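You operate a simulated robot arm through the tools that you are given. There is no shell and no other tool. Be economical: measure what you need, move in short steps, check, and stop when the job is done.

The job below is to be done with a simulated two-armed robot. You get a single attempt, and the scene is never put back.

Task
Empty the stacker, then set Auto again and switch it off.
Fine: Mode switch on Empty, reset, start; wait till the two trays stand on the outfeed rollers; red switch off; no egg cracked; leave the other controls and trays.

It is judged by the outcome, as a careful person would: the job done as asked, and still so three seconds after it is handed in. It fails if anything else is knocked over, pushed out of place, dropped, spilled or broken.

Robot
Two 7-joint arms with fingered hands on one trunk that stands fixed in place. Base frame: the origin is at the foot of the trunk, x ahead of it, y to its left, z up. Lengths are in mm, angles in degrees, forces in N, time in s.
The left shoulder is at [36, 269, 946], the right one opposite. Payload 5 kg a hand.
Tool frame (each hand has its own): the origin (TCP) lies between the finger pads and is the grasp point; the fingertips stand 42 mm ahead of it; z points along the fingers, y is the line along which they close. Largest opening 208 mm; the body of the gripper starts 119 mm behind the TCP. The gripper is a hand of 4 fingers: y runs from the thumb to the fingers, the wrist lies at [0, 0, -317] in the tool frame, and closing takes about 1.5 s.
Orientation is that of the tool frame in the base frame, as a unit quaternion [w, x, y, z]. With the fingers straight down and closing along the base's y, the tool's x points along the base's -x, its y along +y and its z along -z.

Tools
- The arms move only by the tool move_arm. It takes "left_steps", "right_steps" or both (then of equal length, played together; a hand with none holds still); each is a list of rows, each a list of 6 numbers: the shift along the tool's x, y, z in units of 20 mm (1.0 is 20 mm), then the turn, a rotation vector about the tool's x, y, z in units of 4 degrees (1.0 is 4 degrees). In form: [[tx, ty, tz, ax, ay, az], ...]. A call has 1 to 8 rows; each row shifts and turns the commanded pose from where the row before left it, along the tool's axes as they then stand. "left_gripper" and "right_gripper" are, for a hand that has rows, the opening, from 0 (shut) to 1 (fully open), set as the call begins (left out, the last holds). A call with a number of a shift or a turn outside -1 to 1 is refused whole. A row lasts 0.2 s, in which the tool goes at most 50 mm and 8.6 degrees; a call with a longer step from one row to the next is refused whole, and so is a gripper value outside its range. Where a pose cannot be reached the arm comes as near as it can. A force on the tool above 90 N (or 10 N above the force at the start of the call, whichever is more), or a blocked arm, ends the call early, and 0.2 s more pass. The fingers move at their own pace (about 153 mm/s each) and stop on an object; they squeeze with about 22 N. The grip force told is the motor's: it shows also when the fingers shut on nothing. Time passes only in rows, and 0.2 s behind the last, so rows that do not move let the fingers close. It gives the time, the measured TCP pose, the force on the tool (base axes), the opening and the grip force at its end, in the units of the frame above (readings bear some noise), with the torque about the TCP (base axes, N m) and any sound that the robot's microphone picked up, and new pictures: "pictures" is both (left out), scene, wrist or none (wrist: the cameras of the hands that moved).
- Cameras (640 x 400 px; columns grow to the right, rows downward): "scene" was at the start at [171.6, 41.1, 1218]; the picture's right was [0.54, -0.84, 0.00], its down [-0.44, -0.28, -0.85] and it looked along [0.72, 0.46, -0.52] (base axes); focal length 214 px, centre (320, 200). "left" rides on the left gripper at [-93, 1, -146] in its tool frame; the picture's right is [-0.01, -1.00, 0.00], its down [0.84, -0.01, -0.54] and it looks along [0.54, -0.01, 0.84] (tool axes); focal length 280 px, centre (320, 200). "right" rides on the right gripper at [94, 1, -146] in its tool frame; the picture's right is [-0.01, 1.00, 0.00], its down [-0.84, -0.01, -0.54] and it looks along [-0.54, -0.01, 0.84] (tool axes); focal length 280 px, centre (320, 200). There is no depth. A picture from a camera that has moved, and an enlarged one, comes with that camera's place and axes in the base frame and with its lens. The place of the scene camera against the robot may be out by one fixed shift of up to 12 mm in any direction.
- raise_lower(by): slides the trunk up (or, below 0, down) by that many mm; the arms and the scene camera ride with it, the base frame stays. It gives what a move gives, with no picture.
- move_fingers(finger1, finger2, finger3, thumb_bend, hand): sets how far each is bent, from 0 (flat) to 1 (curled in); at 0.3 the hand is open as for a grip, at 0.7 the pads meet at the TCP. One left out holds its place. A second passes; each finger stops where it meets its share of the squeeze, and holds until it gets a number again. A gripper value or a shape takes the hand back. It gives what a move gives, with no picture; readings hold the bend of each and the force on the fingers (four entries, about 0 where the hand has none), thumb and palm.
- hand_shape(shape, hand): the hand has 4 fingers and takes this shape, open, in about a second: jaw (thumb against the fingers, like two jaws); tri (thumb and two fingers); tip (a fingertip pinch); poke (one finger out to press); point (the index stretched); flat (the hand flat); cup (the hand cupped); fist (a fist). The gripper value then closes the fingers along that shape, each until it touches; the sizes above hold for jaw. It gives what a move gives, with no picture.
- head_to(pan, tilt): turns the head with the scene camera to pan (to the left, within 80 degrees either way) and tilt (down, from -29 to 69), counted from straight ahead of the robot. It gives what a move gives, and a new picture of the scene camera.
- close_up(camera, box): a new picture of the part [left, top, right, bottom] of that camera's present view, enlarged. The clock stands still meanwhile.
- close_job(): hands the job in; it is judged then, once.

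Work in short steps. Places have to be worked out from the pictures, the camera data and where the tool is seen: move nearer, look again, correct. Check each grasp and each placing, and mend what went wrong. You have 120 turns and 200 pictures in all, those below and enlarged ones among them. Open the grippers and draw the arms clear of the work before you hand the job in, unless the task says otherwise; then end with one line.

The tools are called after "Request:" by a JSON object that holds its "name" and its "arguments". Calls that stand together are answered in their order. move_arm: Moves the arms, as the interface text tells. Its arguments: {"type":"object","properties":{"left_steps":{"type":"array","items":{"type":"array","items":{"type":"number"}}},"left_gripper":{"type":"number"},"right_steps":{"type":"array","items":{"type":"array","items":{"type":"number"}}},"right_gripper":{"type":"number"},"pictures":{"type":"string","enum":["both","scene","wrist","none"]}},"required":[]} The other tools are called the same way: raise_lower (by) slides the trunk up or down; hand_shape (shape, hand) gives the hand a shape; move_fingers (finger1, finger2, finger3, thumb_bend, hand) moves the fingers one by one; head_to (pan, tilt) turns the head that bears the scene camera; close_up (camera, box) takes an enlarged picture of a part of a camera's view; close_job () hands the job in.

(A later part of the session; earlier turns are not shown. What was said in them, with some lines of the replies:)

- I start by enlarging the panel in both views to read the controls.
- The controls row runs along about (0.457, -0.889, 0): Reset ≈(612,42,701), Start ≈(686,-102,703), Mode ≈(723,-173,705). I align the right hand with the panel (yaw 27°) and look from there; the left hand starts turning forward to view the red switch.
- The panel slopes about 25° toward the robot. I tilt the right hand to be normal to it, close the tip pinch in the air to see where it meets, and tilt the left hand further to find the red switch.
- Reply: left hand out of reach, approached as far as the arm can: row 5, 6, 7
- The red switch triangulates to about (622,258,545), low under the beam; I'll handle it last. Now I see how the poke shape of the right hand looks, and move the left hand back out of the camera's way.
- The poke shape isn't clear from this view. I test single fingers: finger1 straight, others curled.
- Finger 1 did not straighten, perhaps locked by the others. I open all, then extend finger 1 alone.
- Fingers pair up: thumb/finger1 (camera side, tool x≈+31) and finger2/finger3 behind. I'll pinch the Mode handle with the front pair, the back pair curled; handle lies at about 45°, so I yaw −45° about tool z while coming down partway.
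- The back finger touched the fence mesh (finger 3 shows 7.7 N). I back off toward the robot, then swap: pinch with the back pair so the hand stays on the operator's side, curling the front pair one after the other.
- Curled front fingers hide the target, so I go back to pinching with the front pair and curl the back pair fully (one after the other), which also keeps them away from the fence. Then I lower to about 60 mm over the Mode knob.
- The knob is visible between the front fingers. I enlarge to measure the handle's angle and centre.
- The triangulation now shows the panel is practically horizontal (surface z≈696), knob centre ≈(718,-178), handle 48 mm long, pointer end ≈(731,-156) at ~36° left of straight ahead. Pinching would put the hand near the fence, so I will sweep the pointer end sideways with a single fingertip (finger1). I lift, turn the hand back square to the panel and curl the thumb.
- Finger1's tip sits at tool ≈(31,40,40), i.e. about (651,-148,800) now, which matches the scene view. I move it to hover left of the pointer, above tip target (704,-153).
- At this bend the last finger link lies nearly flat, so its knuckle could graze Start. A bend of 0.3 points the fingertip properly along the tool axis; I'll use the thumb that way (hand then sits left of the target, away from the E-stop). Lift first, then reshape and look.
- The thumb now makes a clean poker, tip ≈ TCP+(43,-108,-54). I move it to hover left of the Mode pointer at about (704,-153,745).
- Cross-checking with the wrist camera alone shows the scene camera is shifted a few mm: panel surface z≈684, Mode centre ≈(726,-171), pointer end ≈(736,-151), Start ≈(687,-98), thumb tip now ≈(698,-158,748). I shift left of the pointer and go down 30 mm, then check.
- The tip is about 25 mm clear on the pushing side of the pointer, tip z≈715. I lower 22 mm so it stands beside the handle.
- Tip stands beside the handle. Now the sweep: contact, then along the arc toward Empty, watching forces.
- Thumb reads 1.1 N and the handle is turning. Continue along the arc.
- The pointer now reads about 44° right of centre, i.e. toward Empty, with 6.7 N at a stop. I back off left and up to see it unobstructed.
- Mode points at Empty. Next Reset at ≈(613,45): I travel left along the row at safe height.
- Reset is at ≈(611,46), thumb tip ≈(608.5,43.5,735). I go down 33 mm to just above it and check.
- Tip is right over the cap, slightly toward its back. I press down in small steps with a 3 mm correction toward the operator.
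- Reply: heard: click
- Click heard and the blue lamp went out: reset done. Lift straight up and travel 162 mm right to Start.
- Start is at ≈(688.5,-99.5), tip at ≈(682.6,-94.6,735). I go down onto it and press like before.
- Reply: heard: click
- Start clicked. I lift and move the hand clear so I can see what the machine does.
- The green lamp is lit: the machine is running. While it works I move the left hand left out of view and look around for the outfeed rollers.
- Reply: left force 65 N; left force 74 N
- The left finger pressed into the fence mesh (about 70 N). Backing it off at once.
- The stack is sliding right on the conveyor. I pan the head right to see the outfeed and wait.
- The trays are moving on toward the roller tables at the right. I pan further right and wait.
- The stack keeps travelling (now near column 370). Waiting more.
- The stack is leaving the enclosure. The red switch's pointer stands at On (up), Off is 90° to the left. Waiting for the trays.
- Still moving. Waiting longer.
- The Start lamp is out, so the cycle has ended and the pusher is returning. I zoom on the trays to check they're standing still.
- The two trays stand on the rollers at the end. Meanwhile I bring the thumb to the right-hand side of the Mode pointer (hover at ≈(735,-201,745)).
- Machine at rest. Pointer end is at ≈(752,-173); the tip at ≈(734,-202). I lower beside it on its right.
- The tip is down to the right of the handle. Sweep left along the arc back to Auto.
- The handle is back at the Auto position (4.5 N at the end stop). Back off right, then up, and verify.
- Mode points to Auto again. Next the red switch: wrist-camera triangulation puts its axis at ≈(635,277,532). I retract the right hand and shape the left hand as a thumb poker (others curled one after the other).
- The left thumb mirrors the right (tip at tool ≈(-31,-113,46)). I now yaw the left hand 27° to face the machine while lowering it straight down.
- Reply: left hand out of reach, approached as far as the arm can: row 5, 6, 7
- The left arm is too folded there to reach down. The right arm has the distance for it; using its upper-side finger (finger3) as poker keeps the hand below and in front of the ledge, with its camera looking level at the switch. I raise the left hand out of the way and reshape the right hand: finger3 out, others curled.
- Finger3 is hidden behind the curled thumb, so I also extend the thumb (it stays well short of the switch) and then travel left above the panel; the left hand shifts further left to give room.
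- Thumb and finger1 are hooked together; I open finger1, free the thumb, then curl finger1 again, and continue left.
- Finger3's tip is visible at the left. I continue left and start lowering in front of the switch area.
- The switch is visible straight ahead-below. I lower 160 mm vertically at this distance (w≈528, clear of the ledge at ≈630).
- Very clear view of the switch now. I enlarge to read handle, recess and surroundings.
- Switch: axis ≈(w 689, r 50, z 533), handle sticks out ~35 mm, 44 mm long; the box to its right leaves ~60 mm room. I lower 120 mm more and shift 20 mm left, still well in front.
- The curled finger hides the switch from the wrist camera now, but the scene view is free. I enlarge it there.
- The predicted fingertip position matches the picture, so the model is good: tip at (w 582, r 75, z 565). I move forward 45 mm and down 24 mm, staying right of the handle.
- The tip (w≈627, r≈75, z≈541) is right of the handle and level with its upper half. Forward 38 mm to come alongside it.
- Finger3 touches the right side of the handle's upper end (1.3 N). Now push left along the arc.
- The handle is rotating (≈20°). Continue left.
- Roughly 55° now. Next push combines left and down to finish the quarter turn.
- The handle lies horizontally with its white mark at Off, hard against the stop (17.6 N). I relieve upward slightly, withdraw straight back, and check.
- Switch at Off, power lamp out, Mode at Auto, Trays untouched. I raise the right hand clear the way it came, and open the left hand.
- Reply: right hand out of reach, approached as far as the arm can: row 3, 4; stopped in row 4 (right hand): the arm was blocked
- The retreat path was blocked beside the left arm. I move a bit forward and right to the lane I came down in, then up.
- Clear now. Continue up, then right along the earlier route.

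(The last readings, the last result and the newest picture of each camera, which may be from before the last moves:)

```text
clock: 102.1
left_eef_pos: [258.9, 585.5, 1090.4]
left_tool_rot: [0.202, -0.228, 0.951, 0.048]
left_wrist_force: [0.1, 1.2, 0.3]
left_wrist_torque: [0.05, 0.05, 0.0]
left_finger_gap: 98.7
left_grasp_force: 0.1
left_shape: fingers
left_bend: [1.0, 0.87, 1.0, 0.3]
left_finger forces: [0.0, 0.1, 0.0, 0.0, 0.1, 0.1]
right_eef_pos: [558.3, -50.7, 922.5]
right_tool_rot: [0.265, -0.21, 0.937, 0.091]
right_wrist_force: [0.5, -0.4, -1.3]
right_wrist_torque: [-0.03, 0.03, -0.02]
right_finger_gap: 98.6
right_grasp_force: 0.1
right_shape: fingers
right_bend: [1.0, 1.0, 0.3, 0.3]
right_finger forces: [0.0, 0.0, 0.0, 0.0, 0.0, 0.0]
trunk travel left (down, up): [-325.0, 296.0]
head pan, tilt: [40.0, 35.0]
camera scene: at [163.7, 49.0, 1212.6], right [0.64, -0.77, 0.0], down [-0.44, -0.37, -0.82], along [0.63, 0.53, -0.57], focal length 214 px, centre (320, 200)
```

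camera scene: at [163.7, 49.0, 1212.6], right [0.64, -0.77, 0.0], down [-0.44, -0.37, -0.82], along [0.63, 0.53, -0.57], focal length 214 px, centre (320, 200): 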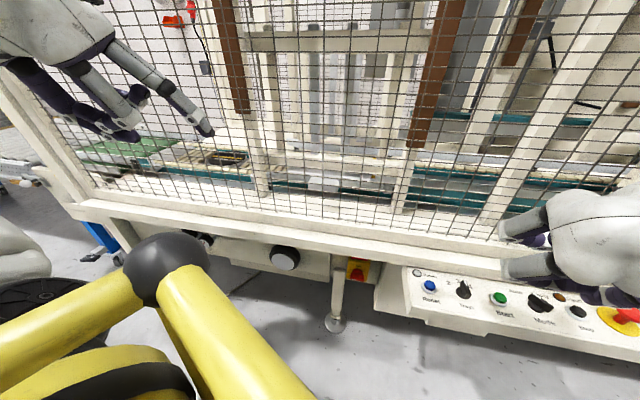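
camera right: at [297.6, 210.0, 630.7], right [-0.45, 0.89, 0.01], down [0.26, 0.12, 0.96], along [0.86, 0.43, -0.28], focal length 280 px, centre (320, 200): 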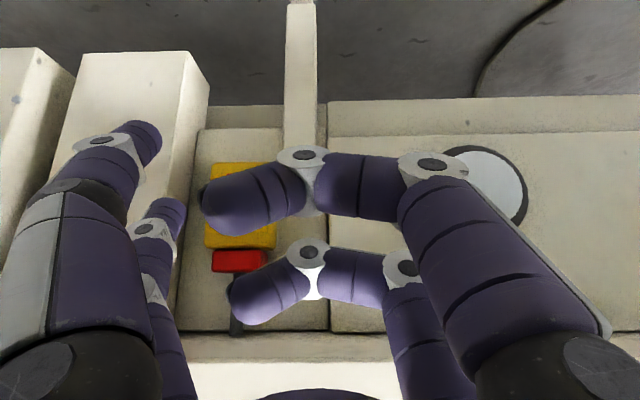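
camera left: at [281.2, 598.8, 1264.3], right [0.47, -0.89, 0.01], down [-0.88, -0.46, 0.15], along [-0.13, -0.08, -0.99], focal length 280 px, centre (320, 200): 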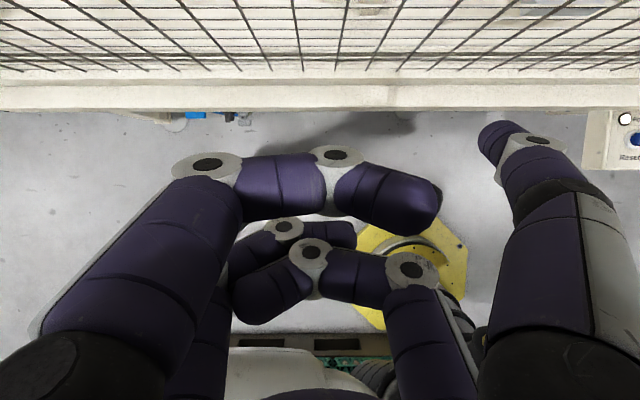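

Both hands are in free space; I open them and take a final look at the trays and controls.

Request:
{"name": "hand_shape", "arguments": {"hand": "right", "shape": "jaw"}}

Request:
{"name": "hand_shape", "arguments": {"hand": "left", "shape": "jaw"}}

Request:
{"name": "move_arm", "arguments": {"right_steps": [[0.5, 0, -0.5, 0, 0, 0], [0.5, 0, -0.5, 0, 0, 0], [0, 0, 0, 0, 0, 0]], "left_steps": [[0, 0, 0, 0, 0, 0], [0, 0, 0, 0, 0, 0], [0, 0, 0, 0, 0, 0]], "right_gripper": 1, "left_gripper": 1, "pictures": "scene"}}

Request:
{"name": "close_up", "arguments": {"camera": "scene", "box": [310, 240, 630, 350]}}

Request:
{"name": "head_to", "arguments": {"pan": -22, "tilt": 15}}

Request:
{"name": "close_up", "arguments": {"camera": "scene", "box": [330, 140, 430, 210]}}

```text
clock: 103.0
left_eef_pos: [257.7, 585.4, 1090.2]
left_tool_rot: [0.202, -0.228, 0.951, 0.047]
left_wrist_force: [0.8, 0.3, -0.8]
left_wrist_torque: [0.0, 0.01, 0.02]
left_finger_gap: 98.7
left_grasp_force: 0.2
left_shape: fingers
left_bend: [1.0, 0.87, 1.0, 0.3]
left_finger forces: [0.0, 0.0, 0.0, 0.1, 0.0, 0.0]
right_eef_pos: [558.3, -51.3, 923.8]
right_tool_rot: [0.266, -0.21, 0.937, 0.09]
right_wrist_force: [-0.9, 0.1, -0.6]
right_wrist_torque: [-0.02, -0.01, 0.02]
right_finger_gap: 207.9
right_grasp_force: 0.2
right_shape: jaw
right_bend: [0.3, 0.3, 0.3, 0.3]
right_finger forces: [0.0, 0.0, 0.1, 0.0, 0.0, 0.0]
trunk travel left (down, up): [-325.0, 296.0]
head pan, tilt: [40.0, 35.0]
```

```text
clock: 103.9
left_eef_pos: [259.6, 584.7, 1091.5]
left_tool_rot: [0.202, -0.228, 0.951, 0.048]
left_wrist_force: [0.1, 0.4, 0.1]
left_wrist_torque: [-0.02, 0.03, 0.0]
left_finger_gap: 208.3
left_grasp_force: 0.0
left_shape: jaw
left_bend: [0.3, 0.3, 0.3, 0.3]
left_finger forces: [0.0, 0.0, 0.0, 0.0, 0.0, 0.1]
right_eef_pos: [558.8, -51.2, 923.0]
right_tool_rot: [0.265, -0.21, 0.937, 0.09]
right_wrist_force: [-0.7, -0.5, 0.4]
right_wrist_torque: [-0.02, 0.0, 0.01]
right_finger_gap: 207.9
right_grasp_force: 0.1
right_shape: jaw
right_bend: [0.3, 0.3, 0.3, 0.3]
right_finger forces: [0.0, 0.0, 0.0, 0.0, 0.0, 0.1]
trunk travel left (down, up): [-325.0, 296.0]
head pan, tilt: [40.0, 35.0]
```

```text
clock: 104.7
left_eef_pos: [258.1, 584.8, 1091.5]
left_tool_rot: [0.202, -0.228, 0.951, 0.048]
left_wrist_force: [-0.1, 0.0, -0.3]
left_wrist_torque: [0.01, -0.04, 0.0]
left_finger_gap: 207.9
left_grasp_force: 0.1
left_shape: jaw
left_bend: [0.3, 0.3, 0.3, 0.3]
left_finger forces: [0.1, 0.0, 0.0, 0.0, 0.1, 0.1]
right_eef_pos: [532.6, -63.1, 928.9]
right_tool_rot: [0.266, -0.209, 0.937, 0.09]
right_wrist_force: [-0.2, -0.1, 0.2]
right_wrist_torque: [0.0, -0.04, 0.03]
right_finger_gap: 207.9
right_grasp_force: 0.0
right_shape: jaw
right_bend: [0.3, 0.3, 0.3, 0.3]
right_finger forces: [0.0, 0.0, 0.0, 0.1, 0.0, 0.1]
trunk travel left (down, up): [-325.0, 296.0]
head pan, tilt: [40.0, 35.0]
camera scene: at [163.5, 49.0, 1212.6], right [0.64, -0.77, 0.0], down [-0.44, -0.37, -0.82], along [0.63, 0.53, -0.57], focal length 214 px, centre (320, 200)
```

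scene: 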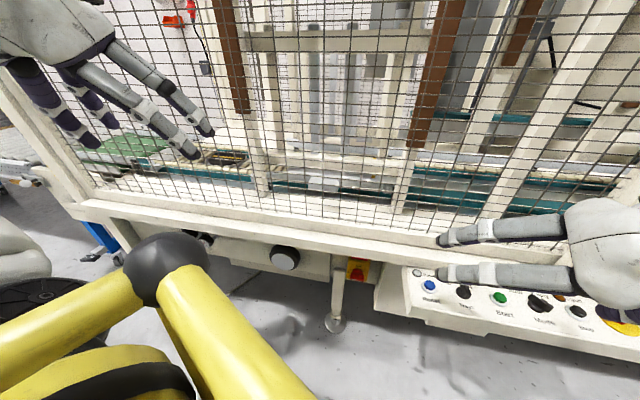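

```text
2.00 times, centred on (470, 295) of scene
camera zoom: at [163.5, 49.0, 1212.6], right [0.64, -0.77, 0.0], down [-0.44, -0.37, -0.82], along [0.63, 0.53, -0.57], focal length 429 px, centre (20, 10)
```

zoom: 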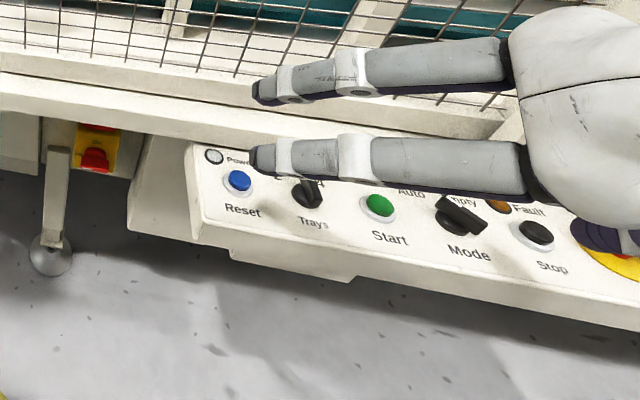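

```text
clock: 106.0
left_eef_pos: [259.4, 585.7, 1090.5]
left_tool_rot: [0.202, -0.228, 0.951, 0.048]
left_wrist_force: [-0.1, -0.4, -0.3]
left_wrist_torque: [0.01, 0.0, -0.02]
left_finger_gap: 207.9
left_grasp_force: 0.0
left_shape: jaw
left_bend: [0.3, 0.3, 0.3, 0.3]
left_finger forces: [0.0, 0.0, 0.0, 0.0, 0.1, 0.0]
right_eef_pos: [533.0, -62.1, 928.6]
right_tool_rot: [0.266, -0.21, 0.936, 0.091]
right_wrist_force: [0.4, -0.6, 0.4]
right_wrist_torque: [-0.01, 0.0, 0.0]
right_finger_gap: 207.7
right_grasp_force: 0.1
right_shape: jaw
right_bend: [0.3, 0.3, 0.3, 0.3]
right_finger forces: [0.0, 0.1, 0.0, 0.1, 0.0, 0.0]
trunk travel left (down, up): [-325.0, 296.0]
head pan, tilt: [-22.0, 15.0]
camera scene: at [182.8, -42.5, 1244.6], right [-0.37, -0.93, 0.0], down [-0.24, 0.1, -0.97], along [0.9, -0.36, -0.26], focal length 214 px, centre (320, 200)
```

scene: 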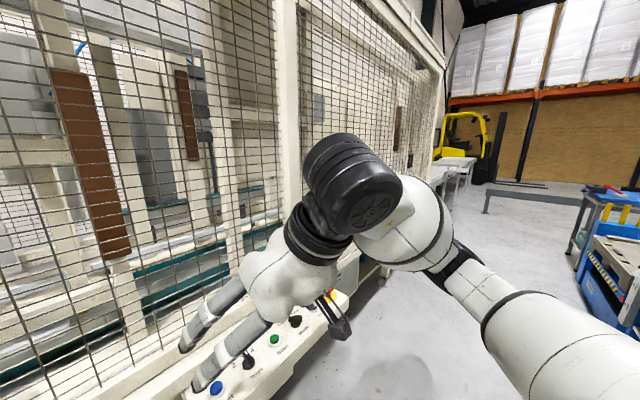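

```text
5.71 times, centred on (380, 175) of scene
camera zoom: at [182.8, -42.5, 1244.6], right [-0.37, -0.93, 0.0], down [-0.24, 0.1, -0.97], along [0.9, -0.36, -0.26], focal length 1226 px, centre (-23, 343)
```

zoom: 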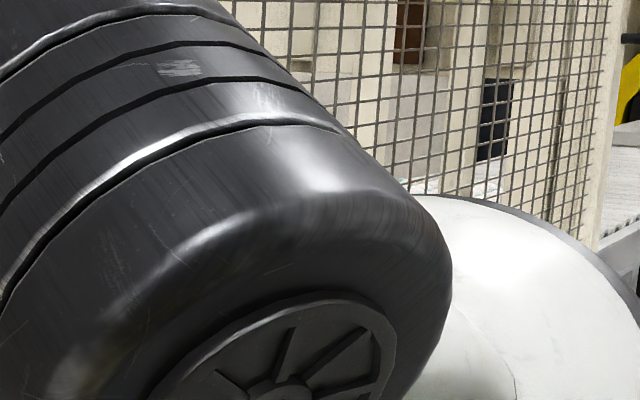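

The arm hides the trays; I lift the right hand higher and back for a last check.

Request:
{"name": "move_arm", "arguments": {"right_steps": [[-0.4, -0.8, -0.9, 0, 0, 0], [-0.4, -0.8, -0.9, 0, 0, 0], [-0.4, -0.8, -0.9, 0, 0, 0], [-0.4, -0.8, -0.9, 0, 0, 0], [-0.4, -0.8, -0.9, 0, 0, 0], [-0.4, -0.8, -0.9, 0, 0, 0], [-0.4, -0.8, -0.9, 0, 0, 0]], "pictures": "none"}}

Request:
{"name": "head_to", "arguments": {"pan": -15, "tilt": 20}}

```text
clock: 107.6
left_eef_pos: [258.9, 585.3, 1091.0]
left_tool_rot: [0.202, -0.229, 0.951, 0.048]
left_wrist_force: [-0.1, 1.1, 0.6]
left_wrist_torque: [0.0, -0.04, -0.03]
left_finger_gap: 207.7
left_grasp_force: 0.0
left_shape: jaw
left_bend: [0.3, 0.3, 0.3, 0.3]
left_finger forces: [0.0, 0.1, 0.0, 0.1, 0.0, 0.0]
right_eef_pos: [570.7, -177.9, 1060.7]
right_tool_rot: [0.266, -0.21, 0.937, 0.09]
right_wrist_force: [0.4, 0.8, 0.3]
right_wrist_torque: [-0.01, -0.02, -0.01]
right_finger_gap: 207.8
right_grasp_force: 0.0
right_shape: jaw
right_bend: [0.3, 0.3, 0.3, 0.3]
right_finger forces: [0.1, 0.1, 0.0, 0.0, 0.0, 0.0]
trunk travel left (down, up): [-325.0, 296.0]
head pan, tilt: [-22.0, 15.0]
```

```text
clock: 108.3
left_eef_pos: [258.9, 585.1, 1091.1]
left_tool_rot: [0.203, -0.229, 0.951, 0.048]
left_wrist_force: [0.1, -0.4, -0.1]
left_wrist_torque: [-0.01, 0.0, 0.0]
left_finger_gap: 207.9
left_grasp_force: 0.1
left_shape: jaw
left_bend: [0.3, 0.3, 0.3, 0.3]
left_finger forces: [0.0, 0.0, 0.0, 0.1, 0.0, 0.0]
right_eef_pos: [570.9, -177.8, 1058.4]
right_tool_rot: [0.266, -0.21, 0.937, 0.09]
right_wrist_force: [-0.4, 0.5, -0.4]
right_wrist_torque: [0.0, -0.01, 0.01]
right_finger_gap: 208.0
right_grasp_force: 0.1
right_shape: jaw
right_bend: [0.3, 0.3, 0.3, 0.3]
right_finger forces: [0.0, 0.0, 0.1, 0.0, 0.0, 0.0]
trunk travel left (down, up): [-325.0, 296.0]
head pan, tilt: [-15.0, 20.0]
camera scene: at [186.1, -31.7, 1236.5], right [-0.26, -0.97, 0.0], down [-0.33, 0.09, -0.94], along [0.91, -0.24, -0.34], focal length 214 px, centre (320, 200)
```

scene: 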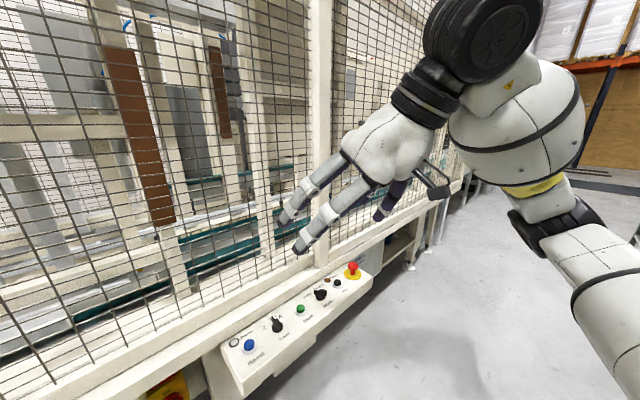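

Empty ran and the stacker is switched off, with Mode back on Auto. The two trays came to rest on the outfeed rollers; my last clear view of them was just before I set Auto. Power is out, the other controls are as they were, and both arms are clear.

Request:
{"name": "close_job", "arguments": {}}

```text
The job is handed in.
```

The stacker is emptied, the Mode switch is back on Auto, and the red switch is off, with the power lamp out. Both trays were standing on the outfeed rollers when I last had a clear view of them, before I turned the red switch. On the way, the left hand pressed against the fence mesh at about 70 N and the right hand touched it lightly; I saw no damage or movement in the pictures.
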